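You operate a simulated robot arm through the tools that you are given. There is no shell and no other tool. Be economical: measure what you need, move in short steps, check, and stop when the job is done.

Carry out the task below with a simulated robot arm. There is one attempt and no reset: what you move stays moved.

TASK
Put one of the white size blocks from the top of the long bench on the white lot card.
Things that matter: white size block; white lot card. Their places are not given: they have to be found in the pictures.

It is judged by the outcome, as a careful person would: the job done as asked, and still so three seconds after it is handed in. It fails if anything else is knocked over, pushed out of place, dropped, spilled or broken.

THE ROBOT
A 6-joint arm with a two-finger parallel gripper, fixed in place. Base frame: the origin is at the foot of the arm, x ahead of it, y to its left, z up; the work surface is at about z = 0. Lengths are in m, angles in rad, forces in N, time in s.
With the tool pointing down near the work surface it reaches from about 0.16 to 0.42 m from the base axis. Its first joint turns from -1.152 to 1.152 rad. Payload 1.57 kg.
Tool frame: the origin (TCP) lies between the finger pads and is the grasp point; the fingertips stand 0.03 m ahead of it; z points along the fingers, y is the line along which they close. The gripper opens to 0.08 m. The fingers are 0.017 m wide and 0.012 m thick; the gripper's body (0.04 by 0.082 m) begins 0.08 m behind the TCP.
Orientation is that of the tool frame in the base frame, as a unit quaternion [w, x, y, z]. With the fingers straight down and closing along the base's y, the tool's x points along the base's -x, its y along +y and its z along -z.

THE INTERFACE
- The arm moves only by the tool send_rows. Its argument "deltas" is a list of rows, each an object (a shift or turn left out is 0, a gripper value left out holds the last) with "grip": the gripper command, from -1 (shut) to 1 (fully open), values between in proportion; "slide": the shift along the tool's x, y, z in units of 400 mm (1.0 is 400 mm), a list of three; "dr": the turn, a rotation vector about the tool's x, y, z in units of 45 degrees (1.0 is 45 degrees), a list of three. In form: [{"grip": grip, "slide": [tx, ty, tz], "dr": [rx, ry, rz]}, ...]. A call has 1 to 20 rows; each row is the pose to reach, as a shift and turn from the pose commanded when the call began, along the tool's axes at that moment. A call with a number of a shift or a turn outside -1 to 1 is refused whole. A row lasts 0.2 s, in which the tool goes at most 0.05 m and 0.15 rad; a call with a longer step from one row to the next is refused whole, and so is a gripper value outside its range. A pose out of reach is approached as far as the arm can. The call stops where the force on the tool passes 40 N (or 10 N more than at its start, if that is more) or the arm is blocked; 0.2 s more then pass. The fingers move at their own pace (about 0.153 m/s each) and stop on an object; they squeeze with about 43 N. The grip force told is the motor's: it shows also when the fingers shut on nothing. Time passes only in rows, and 0.2 s behind the last, so rows that repeat a pose let the fingers close. It gives the time, the measured TCP pose, the force on the tool (base axes), the opening and the grip force at its end, in the units of the frame above (readings bear some noise), and new pictures: "views" is both (left out), scene, wrist or none.
- Cameras (640 x 400 px; columns grow to the right, rows downward): "scene" is fixed at [0.0311, -0.3196, 0.419]; the picture's right is [0.93, -0.36, 0.00], its down [-0.22, -0.58, -0.79] and it looks along [0.28, 0.73, -0.62] (base axes); focal length 239 px, centre (320, 200). "wrist" rides on the gripper at [-0.032, 0, -0.078] in the tool frame; the picture's right is [0.00, -1.00, 0.00], its down [0.97, 0.00, -0.24] and it looks along [0.24, 0.00, 0.97] (tool axes); focal length 218 px, centre (320, 200).
- point_at(camera, pixels): for up to 12 pixels [column, row] of the newest picture of that camera ("zoom" is the newest enlarged one), the place [x, y, z] in the base frame of the surface seen there, good to about 0.002 m. No time passes.
- zoom(camera, box): a new picture of the part [left, top, right, bottom] of that camera's present view, enlarged. No time passes.
- close_job(): hands the job in; it is judged then, once.

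Work in short steps. Measure before you move; look again where a grasp or a placing could have gone wrong, and mend it. You have 60 turns and 100 pictures in all, the two below and enlarged ones among them. Open the gripper and draw the arm clear of the work before you hand the job in, unless the task says otherwise; then end with one line.

The tools are called after ">>>" by a JSON object that holds its "op" and its "data". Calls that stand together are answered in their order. send_rows: Moves the arm, as the interface text tells. Its arguments: {"type":"object","properties":{"deltas":{"type":"array","items":{"type":"object","properties":{"grip":{"type":"number"},"slide":{"type":"array","items":{"type":"number"}},"dr":{"type":"array","items":{"type":"number"}}}}},"views":{"type":"string","enum":["both","scene","wrist","none"]}},"required":["deltas"]} The other tools are called the same way: point_at (camera, pixels) gives the place of the surface under pixels of a picture; zoom (camera, box) takes an enlarged picture of a part of a camera's view; close_job () hands the job in.

At the start:

```text
t: 0.0
tool_pos: [0.2573, 0.1075, 0.2124]
tool_rot: [0.001, -0.001, 1.0, 0.0]
wrist_force: [-0.5, 0.2, -0.4]
gripper_width: 0.0801
grasp_force: 0.0
```

scene: 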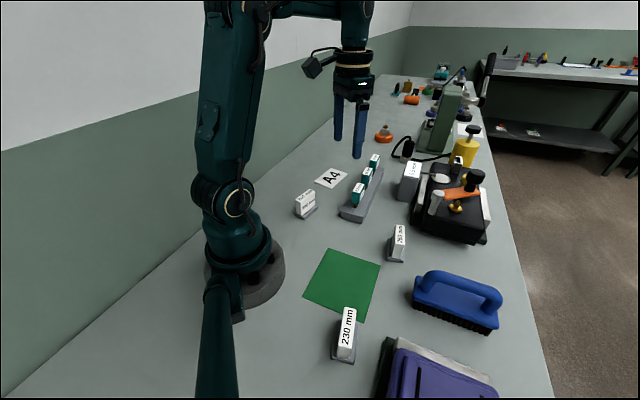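
wrist: 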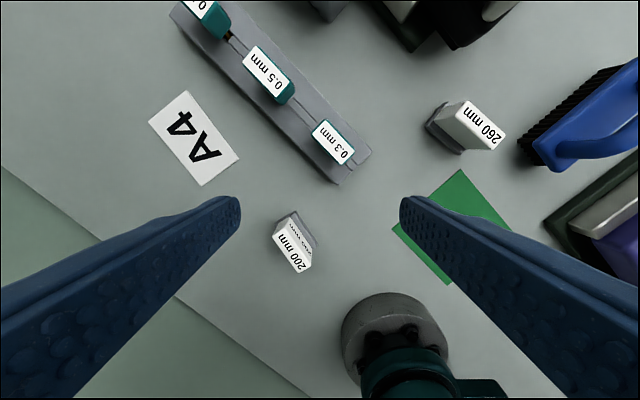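

The pictures show white blocks at scene (305,203), (397,240), (345,335), (410,178) and a white "A4" card at (331,177). I zoom in and measure them.

>>> {"op": "zoom", "data": {"camera": "scene", "box": [280, 140, 440, 240]}}

>>> {"op": "zoom", "data": {"camera": "wrist", "box": [140, 80, 380, 280]}}

>>> {"op": "point_at", "data": {"camera": "wrist", "pixels": [[150, 122], [187, 91], [240, 158], [202, 186], [195, 140], [276, 238], [293, 212], [312, 262], [298, 272], [316, 240], [340, 184], [370, 152]]}}

>>> {"op": "point_at", "data": {"camera": "scene", "pixels": [[297, 196], [312, 191], [316, 207], [302, 218], [305, 195], [318, 211], [397, 226], [405, 228], [398, 258], [388, 260], [331, 177], [345, 320]]}}

```text
4.00 times, centred on (360, 190) of scene
```

zoom: 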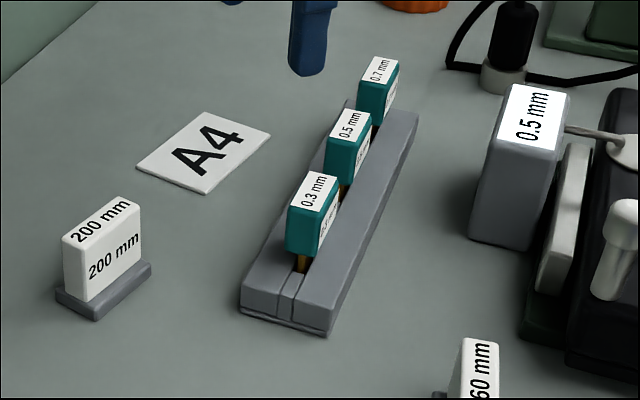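

```text
2.00 times, centred on (260, 180) of wrist
```

zoom: 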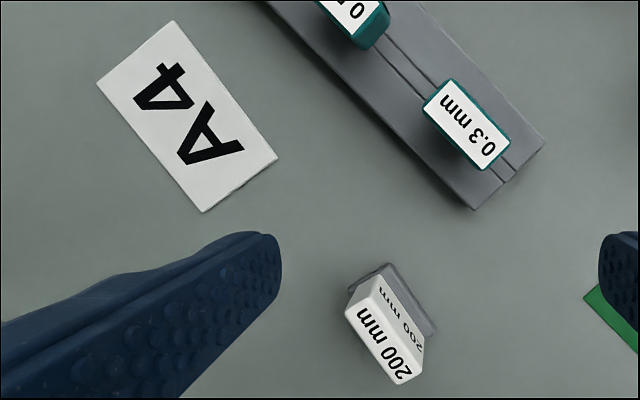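

```text
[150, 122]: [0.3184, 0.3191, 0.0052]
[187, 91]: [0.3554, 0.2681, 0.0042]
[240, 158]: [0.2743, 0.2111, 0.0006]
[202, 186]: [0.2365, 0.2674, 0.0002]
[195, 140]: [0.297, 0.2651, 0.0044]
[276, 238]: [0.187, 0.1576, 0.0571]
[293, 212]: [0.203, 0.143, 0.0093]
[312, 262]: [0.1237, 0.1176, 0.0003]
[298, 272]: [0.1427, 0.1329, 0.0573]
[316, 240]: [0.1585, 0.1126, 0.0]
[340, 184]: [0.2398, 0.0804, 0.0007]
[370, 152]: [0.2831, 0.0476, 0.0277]
```

```text
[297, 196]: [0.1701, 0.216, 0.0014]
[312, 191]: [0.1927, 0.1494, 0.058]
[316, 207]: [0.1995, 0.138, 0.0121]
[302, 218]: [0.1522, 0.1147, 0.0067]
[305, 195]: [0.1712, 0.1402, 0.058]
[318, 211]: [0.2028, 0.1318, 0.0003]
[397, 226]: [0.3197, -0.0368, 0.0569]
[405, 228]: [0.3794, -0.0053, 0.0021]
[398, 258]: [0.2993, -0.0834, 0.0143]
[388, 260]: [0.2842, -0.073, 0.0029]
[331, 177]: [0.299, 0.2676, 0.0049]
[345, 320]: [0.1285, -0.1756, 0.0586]
```

The 200 mm block is the nearest to the card. I measure its top face and foot in the wrist zoom.

>>> {"op": "point_at", "data": {"camera": "zoom", "pixels": [[349, 310], [372, 280], [418, 370], [400, 380], [383, 330], [388, 266], [432, 332], [352, 286], [395, 300], [365, 335], [402, 353]]}}

>>> {"op": "zoom", "data": {"camera": "wrist", "box": [264, 200, 328, 280]}}

>>> {"op": "zoom", "data": {"camera": "scene", "box": [280, 180, 330, 225]}}

```text
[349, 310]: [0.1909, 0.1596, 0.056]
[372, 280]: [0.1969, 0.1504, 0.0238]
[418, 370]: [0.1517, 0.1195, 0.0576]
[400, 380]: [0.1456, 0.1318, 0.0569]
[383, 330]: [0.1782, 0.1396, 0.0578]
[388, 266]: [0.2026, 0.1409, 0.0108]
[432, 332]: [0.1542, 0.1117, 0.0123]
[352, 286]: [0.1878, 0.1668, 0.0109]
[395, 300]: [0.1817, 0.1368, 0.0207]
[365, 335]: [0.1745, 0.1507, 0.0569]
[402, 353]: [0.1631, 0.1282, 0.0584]
```

```text
5.00 times, centred on (296, 240) of wrist
```

zoom: 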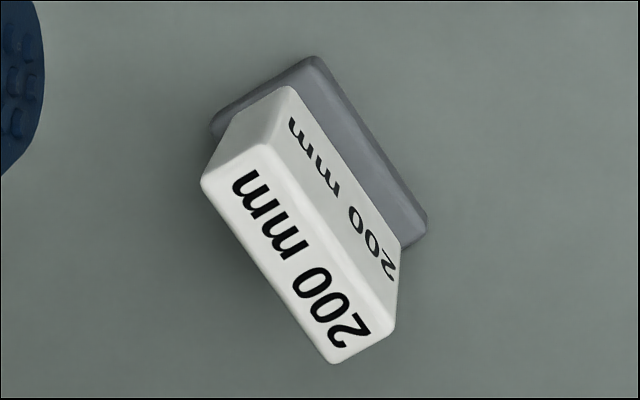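

```text
8.89 times, centred on (305, 202) of scene
```

zoom: 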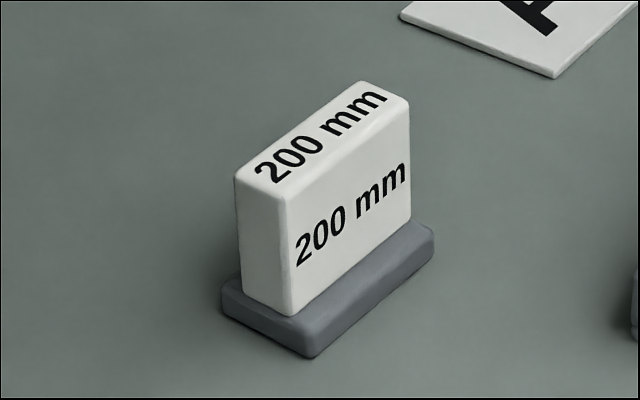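

The block stands at about (0.172, 0.139), with its long side at 31°, its top at z 0.058 and its foot top at 0.012. I move above it and turn the gripper -31° about tool z.

>>> {"op": "send_rows", "data": {"deltas": [{"grip": 1, "slide": [0.043, 0.016, 0.046], "dr": [0, 0, -0.138]}, {"slide": [0.085, 0.032, 0.092], "dr": [0, 0, -0.276]}, {"slide": [0.128, 0.047, 0.139], "dr": [0, 0, -0.413]}, {"slide": [0.17, 0.063, 0.185], "dr": [0, 0, -0.551]}, {"slide": [0.213, 0.079, 0.231], "dr": [0, 0, -0.689]}, {"slide": [0.213, 0.079, 0.231], "dr": [0, 0, -0.689]}]}}

```text
t: 1.4
tool_pos: [0.1708, 0.1381, 0.121]
tool_rot: [0.0, -0.269, 0.963, 0.0]
wrist_force: [-0.1, -0.2, -0.2]
gripper_width: 0.08
grasp_force: 0.1
```

scene: 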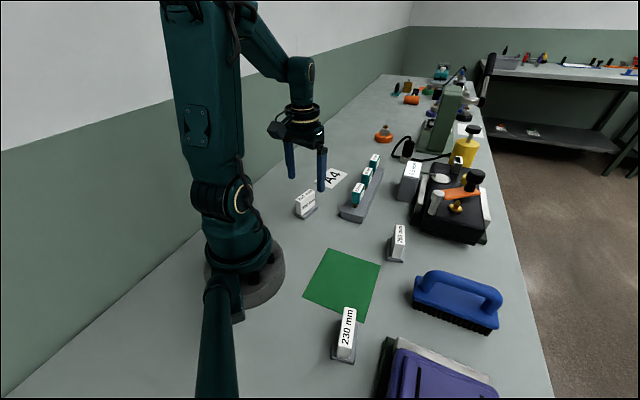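
wrist: 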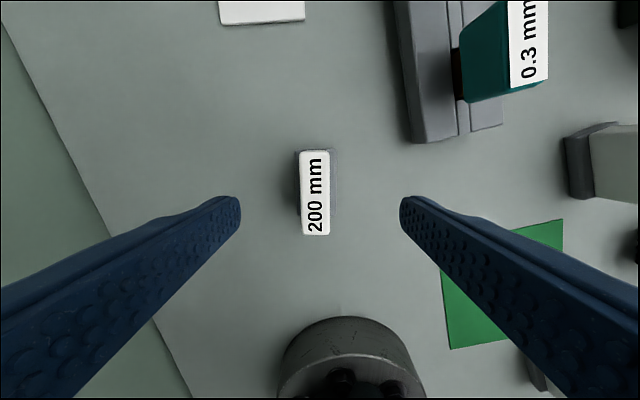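

The gripper is square to the block. I measure the top face again from here.

>>> {"op": "point_at", "data": {"camera": "wrist", "pixels": [[302, 154], [328, 154], [304, 232], [328, 232], [315, 193], [333, 180], [297, 160]]}}

```text
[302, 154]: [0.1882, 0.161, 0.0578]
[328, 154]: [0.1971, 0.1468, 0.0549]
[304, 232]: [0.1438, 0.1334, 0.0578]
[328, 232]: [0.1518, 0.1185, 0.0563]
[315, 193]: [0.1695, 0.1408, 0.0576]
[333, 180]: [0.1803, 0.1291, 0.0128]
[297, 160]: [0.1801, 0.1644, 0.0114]
```

The centre is at (0.170, 0.140), about 2 mm off along tool y. I correct that and go down to z 0.047.

>>> {"op": "send_rows", "data": {"deltas": [{"slide": [0, 0.005, 0.06]}, {"slide": [0, 0.005, 0.12]}, {"slide": [0, 0.005, 0.16]}, {"slide": [0, 0.005, 0.185]}, {"slide": [0, 0.005, 0.185]}], "views": "wrist"}}

```text
t: 2.6
tool_pos: [0.1715, 0.1398, 0.0467]
tool_rot: [0.001, -0.268, 0.964, 0.001]
wrist_force: [-0.3, -0.5, 1.2]
gripper_width: 0.0803
grasp_force: 0.0
```

wrist: 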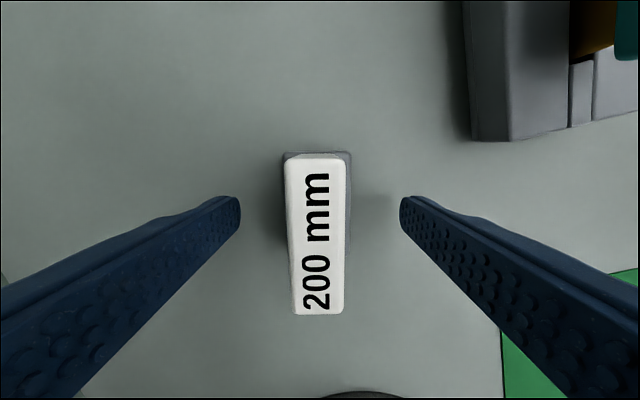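

The fingers straddle the block evenly, so I close and then lift a little.

>>> {"op": "send_rows", "data": {"deltas": [{"grip": -1}, {"grip": -1}, {"grip": -1}, {"grip": -1}, {"slide": [0, 0, -0.05]}, {"slide": [0, 0, -0.1]}, {"slide": [0, 0, -0.15]}, {"slide": [0, 0, -0.15]}]}}

```text
t: 4.4
tool_pos: [0.1732, 0.1408, 0.1075]
tool_rot: [0.0, -0.268, 0.963, 0.0]
wrist_force: [-0.1, -0.3, -0.5]
gripper_width: 0.0
grasp_force: 20.9
```

scene: 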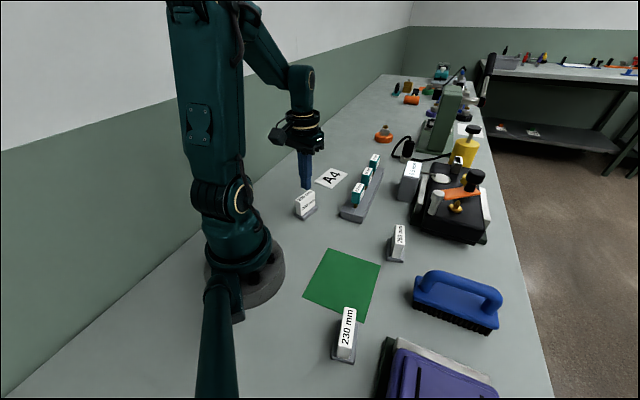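
wrist: 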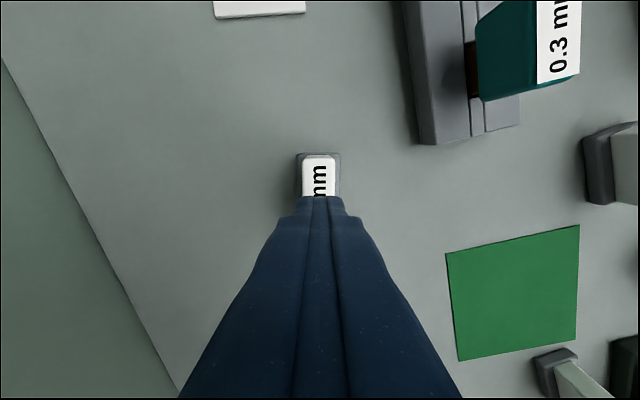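

The gripper shut to 0, so the block slipped out or resisted. I check whether it has moved.

>>> {"op": "zoom", "data": {"camera": "scene", "box": [280, 175, 340, 225]}}

>>> {"op": "zoom", "data": {"camera": "wrist", "box": [280, 130, 360, 210]}}

```text
8.00 times, centred on (310, 200) of scene
```

zoom: 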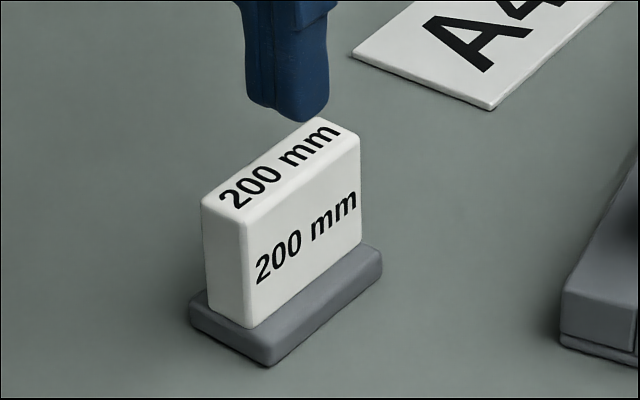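

```text
5.00 times, centred on (320, 170) of wrist
```

zoom: 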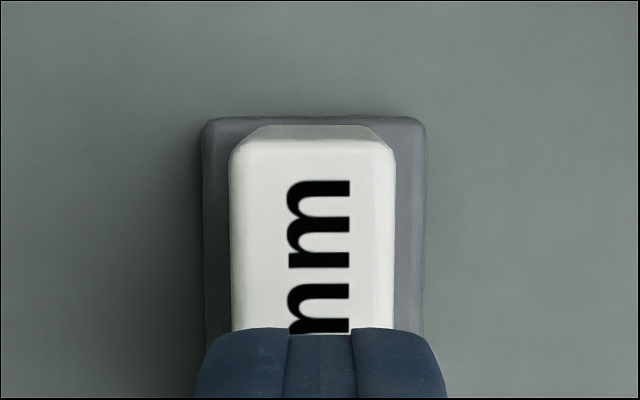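

The block is still upright and is now centred between the fingers. I reopen, go back down and close without lifting, to read the grip.

>>> {"op": "send_rows", "data": {"deltas": [{"grip": 1}, {"grip": 1}, {"grip": 1, "slide": [0, 0, 0.08]}, {"slide": [0, 0, 0.13]}, {"slide": [0, 0, 0.155]}, {"slide": [0, 0, 0.155]}, {"grip": -1, "slide": [0, 0, 0.155]}, {"slide": [0, 0, 0.155]}, {"slide": [0, 0, 0.155]}, {"slide": [0, 0, 0.155]}]}}

```text
t: 6.6
tool_pos: [0.1735, 0.1408, 0.0456]
tool_rot: [0.0, -0.268, 0.963, 0.0]
wrist_force: [0.1, -0.9, -0.5]
gripper_width: 0.0191
grasp_force: 32.8
```

scene: 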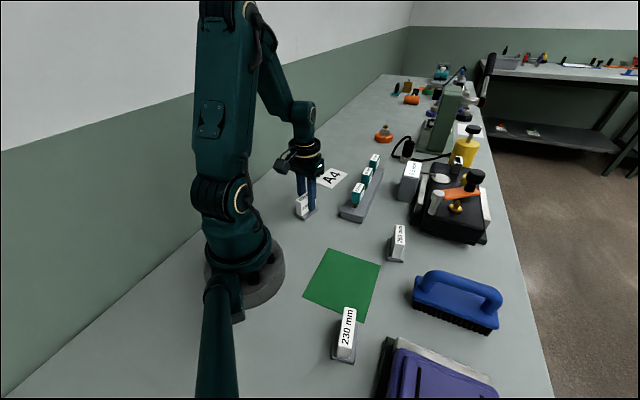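
wrist: 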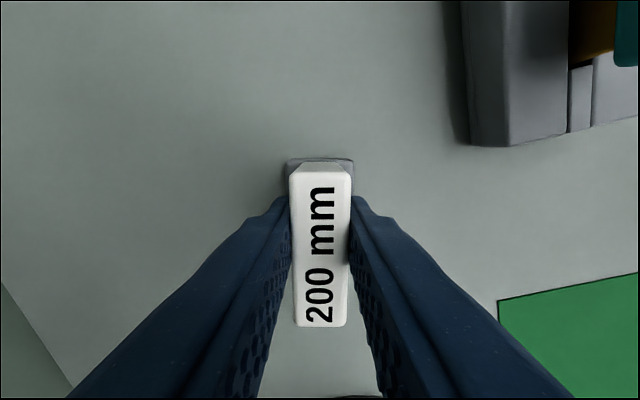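

The grip is sound: opening 0.019 m at 33 N. I lift very slowly and watch the force.

>>> {"op": "send_rows", "data": {"deltas": [{"slide": [0, 0, -0.003]}, {"slide": [0, 0, -0.006]}, {"slide": [0, 0, -0.009]}, {"slide": [0, 0, -0.012]}]}}

```text
t: 7.6
tool_pos: [0.1719, 0.1416, 0.0501]
tool_rot: [0.0, -0.268, 0.963, 0.001]
wrist_force: [0.3, -0.1, 0.7]
gripper_width: 0.0191
grasp_force: 33.1
```

scene: 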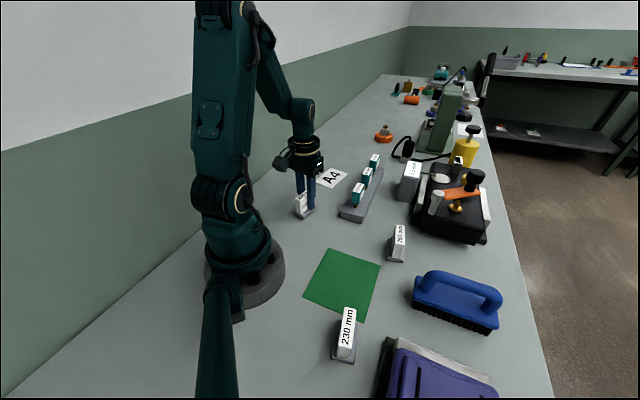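
wrist: 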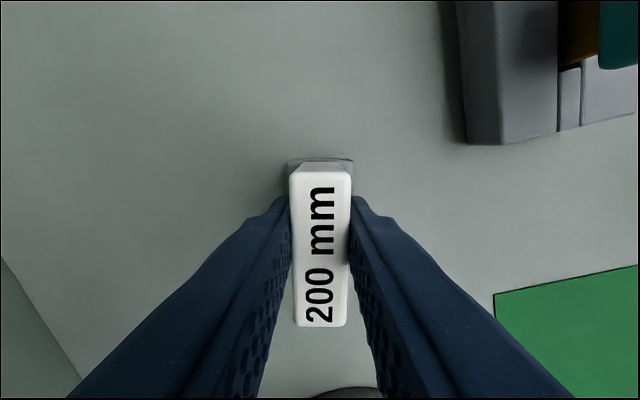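

The block and foot look the same relative to the gripper, so they are rising as one piece. I keep lifting slowly.

>>> {"op": "send_rows", "data": {"deltas": [{"slide": [0, 0, -0.004]}, {"slide": [0, 0, -0.008]}, {"slide": [0, 0, -0.012]}, {"slide": [0, 0, -0.016]}, {"slide": [0, 0, -0.02]}, {"slide": [0, 0, -0.024]}], "views": "wrist"}}

>>> {"op": "zoom", "data": {"camera": "scene", "box": [270, 150, 350, 230]}}

```text
t: 9.0
tool_pos: [0.1732, 0.1407, 0.0605]
tool_rot: [0.001, -0.268, 0.963, 0.0]
wrist_force: [0.2, -1.0, -0.1]
gripper_width: 0.0192
grasp_force: 33.7
```

wrist: 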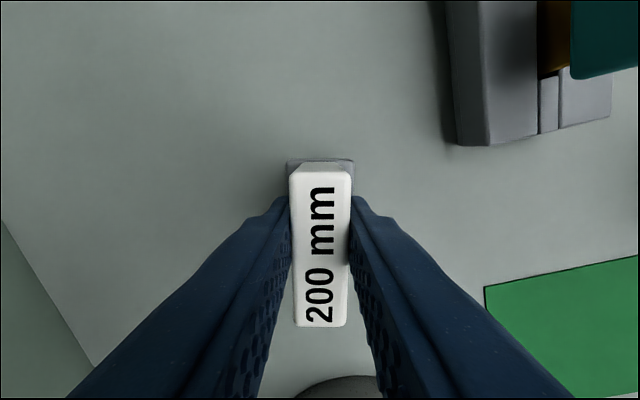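

```text
5.00 times, centred on (310, 190) of scene
```

zoom: 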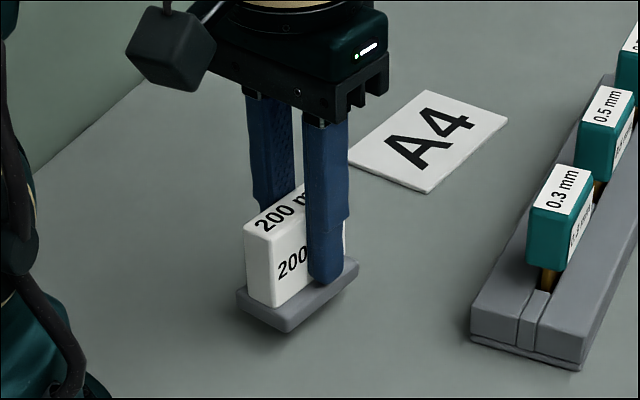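

It lifts cleanly with its foot. I measure the card's corners and centre in this zoom.

>>> {"op": "point_at", "data": {"camera": "zoom", "pixels": [[425, 92], [504, 123], [428, 188], [354, 159], [428, 141], [262, 292], [300, 318], [275, 325]]}}

>>> {"op": "point_at", "data": {"camera": "wrist", "pixels": [[320, 180], [320, 320], [320, 163]]}}

```text
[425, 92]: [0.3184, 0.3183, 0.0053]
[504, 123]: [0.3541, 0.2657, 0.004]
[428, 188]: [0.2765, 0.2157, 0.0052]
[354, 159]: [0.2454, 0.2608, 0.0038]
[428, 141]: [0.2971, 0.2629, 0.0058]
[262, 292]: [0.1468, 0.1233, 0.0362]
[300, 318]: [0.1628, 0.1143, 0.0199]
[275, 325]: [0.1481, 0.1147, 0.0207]
```

```text
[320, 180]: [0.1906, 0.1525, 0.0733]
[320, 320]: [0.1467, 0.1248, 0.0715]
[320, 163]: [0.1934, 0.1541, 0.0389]
```

The card's centre is about (0.2975, 0.264) and the block's centre is (0.169, 0.139). I raise 15 mm and carry it across in small steps.

>>> {"op": "send_rows", "data": {"deltas": [{"slide": [0, 0, -0.015]}, {"slide": [0, 0, -0.03]}, {"slide": [-0.015, 0.003, -0.04]}, {"slide": [-0.05, 0.012, -0.04]}, {"slide": [-0.09, 0.021, -0.04]}, {"slide": [-0.13, 0.03, -0.04]}, {"slide": [-0.17, 0.039, -0.04]}, {"slide": [-0.21, 0.048, -0.04]}, {"slide": [-0.25, 0.058, -0.04]}, {"slide": [-0.29, 0.067, -0.04]}, {"slide": [-0.33, 0.076, -0.04]}, {"slide": [-0.37, 0.085, -0.04]}, {"slide": [-0.405, 0.094, -0.04]}, {"slide": [-0.428, 0.099, -0.04]}, {"slide": [-0.4375, 0.101, -0.04]}, {"slide": [-0.4375, 0.101, -0.04]}]}}

>>> {"op": "zoom", "data": {"camera": "scene", "box": [290, 120, 390, 220]}}

```text
t: 12.4
tool_pos: [0.3013, 0.2664, 0.0754]
tool_rot: [0.001, -0.268, 0.963, 0.0]
wrist_force: [-0.7, 0.6, -0.1]
gripper_width: 0.0193
grasp_force: 33.6
```

scene: 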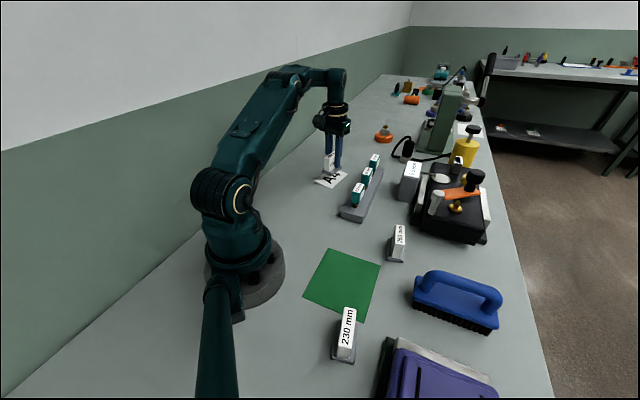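
wrist: 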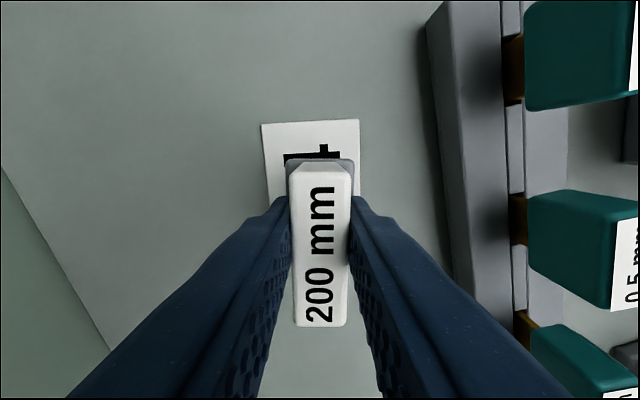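

```text
4.00 times, centred on (340, 170) of scene
```

zoom: 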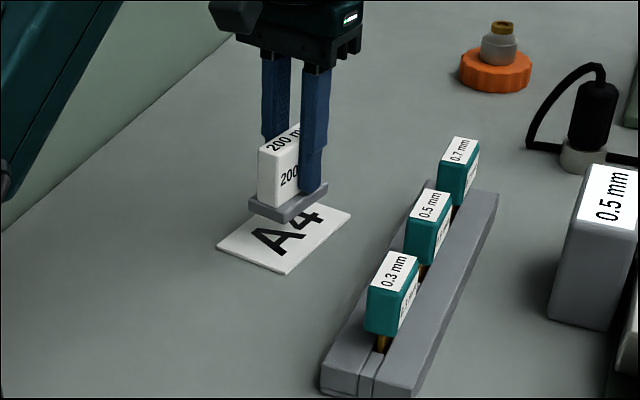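

The block is above the card and sits about 3–5 mm right of its midline. I shift +y by 3 mm and lower it slowly until it rests on the card.

>>> {"op": "send_rows", "data": {"deltas": [{"slide": [0, 0.004, 0.008]}, {"slide": [0, 0.008, 0.018]}, {"slide": [0, 0.008, 0.028]}, {"slide": [0, 0.008, 0.038]}, {"slide": [0, 0.008, 0.047]}, {"slide": [0, 0.008, 0.053]}, {"slide": [0, 0.008, 0.058]}, {"slide": [0, 0.008, 0.061]}, {"slide": [0, 0.008, 0.061]}], "views": "wrist"}}

>>> {"op": "zoom", "data": {"camera": "scene", "box": [300, 140, 370, 210]}}

```text
t: 14.4
tool_pos: [0.3, 0.2708, 0.0509]
tool_rot: [0.001, -0.267, 0.964, 0.0]
wrist_force: [0.7, 0.5, -1.1]
gripper_width: 0.0192
grasp_force: 33.1
```

wrist: 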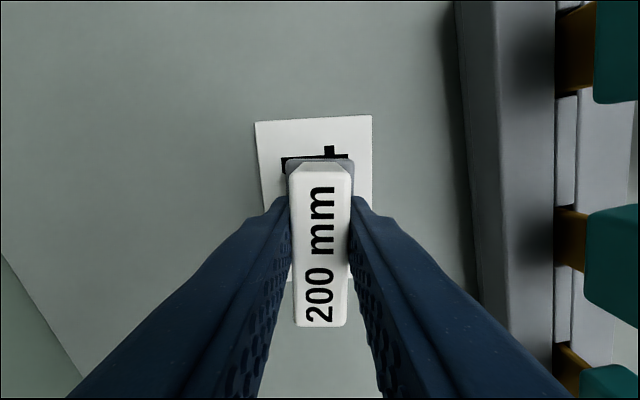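

```text
5.71 times, centred on (335, 175) of scene
```

zoom: 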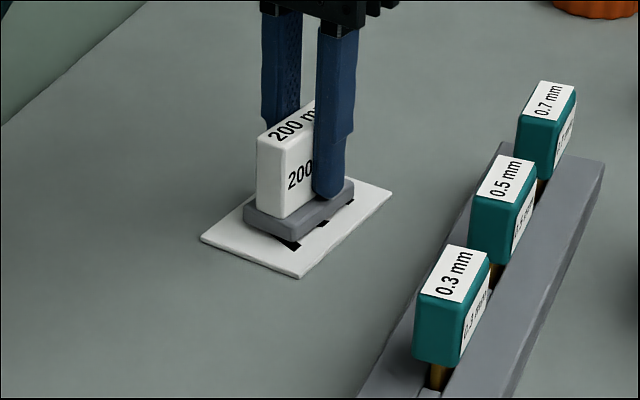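

The foot is practically on the card. I lower another 1–2 mm until contact, then read the force.

>>> {"op": "send_rows", "data": {"deltas": [{"slide": [0, 0, 0.002]}, {"slide": [0, 0, 0.003]}, {"slide": [0, 0, 0.003]}], "views": "none"}}

```text
t: 15.2
tool_pos: [0.2999, 0.2698, 0.0499]
tool_rot: [0.001, -0.268, 0.963, 0.0]
wrist_force: [0.0, 0.7, 0.1]
gripper_width: 0.0193
grasp_force: 33.3
```

Any remaining gap is under 1 mm, so I open the gripper partway.

>>> {"op": "send_rows", "data": {"deltas": [{"grip": -0.4, "slide": [0, 0, 0.001]}, {"grip": -0.2, "slide": [0, 0, 0.001]}, {"grip": 0.0, "slide": [0, 0, 0.001]}, {"grip": 0.3, "slide": [0, 0, 0.001]}, {"grip": 0.3, "slide": [0, 0, 0.001]}]}}

```text
t: 16.4
tool_pos: [0.3, 0.2686, 0.0488]
tool_rot: [0.001, -0.267, 0.964, 0.001]
wrist_force: [0.3, 0.3, -0.2]
gripper_width: 0.0517
grasp_force: 0.0
```

scene: 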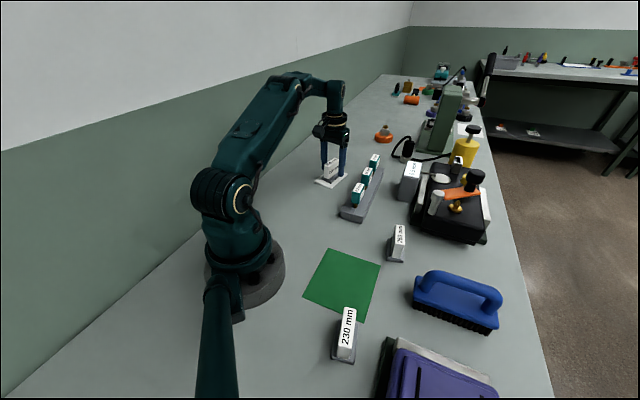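
wrist: 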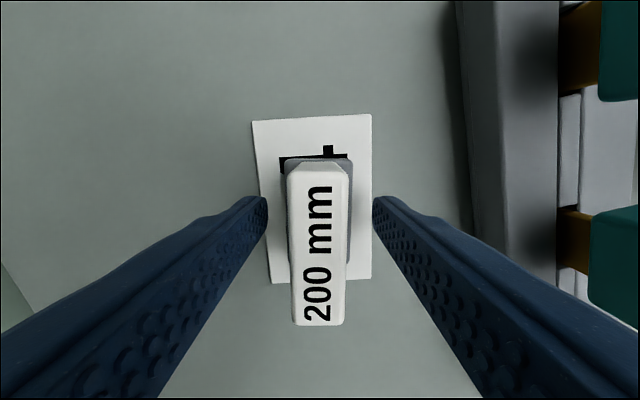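

The block is released and standing on the card. I go straight up and check.

>>> {"op": "send_rows", "data": {"deltas": [{"slide": [0, 0, -0.03]}, {"slide": [0, 0, -0.08]}, {"slide": [0, 0, -0.15]}, {"slide": [0, 0, -0.23]}, {"slide": [0.05, 0, -0.3]}, {"slide": [0.13, 0, -0.34]}, {"slide": [0.21, 0, -0.36]}, {"slide": [0.21, 0, -0.36]}]}}

>>> {"op": "zoom", "data": {"camera": "scene", "box": [300, 140, 370, 210]}}

```text
t: 18.2
tool_pos: [0.227, 0.2259, 0.1936]
tool_rot: [0.002, -0.269, 0.963, 0.001]
wrist_force: [1.1, -0.3, -0.7]
gripper_width: 0.052
grasp_force: 0.0
out of reach, approached as far as the arm can: row 4
```

scene: 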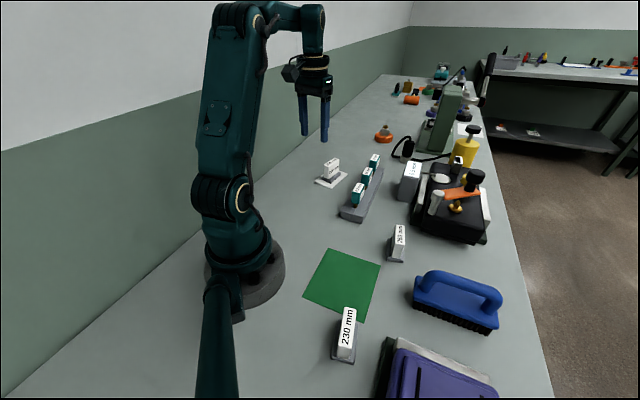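
wrist: 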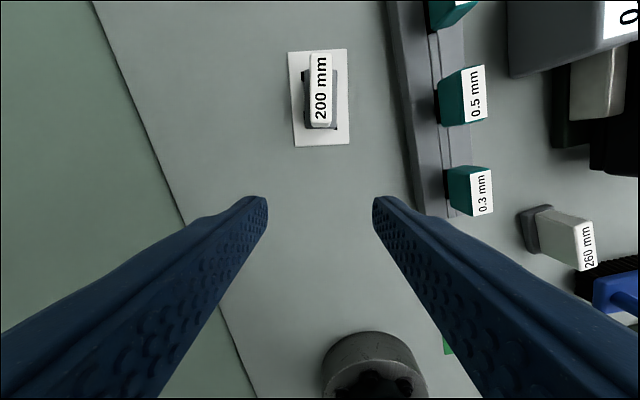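

```text
5.71 times, centred on (335, 175) of scene
```

zoom: 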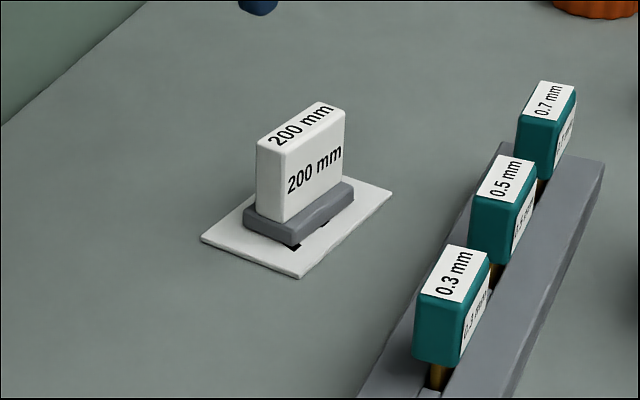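

The block stands upright, fully on the card. Nothing else has moved, the gripper is open and the arm is clear, so I hand it in.

>>> {"op": "close_job", "data": {}}

```text
The job is handed in.
```

The 200 mm white size block now stands upright on the white A4 lot card, and nothing else was moved; the first grasp slipped off and the block stayed upright, so it took a second one.
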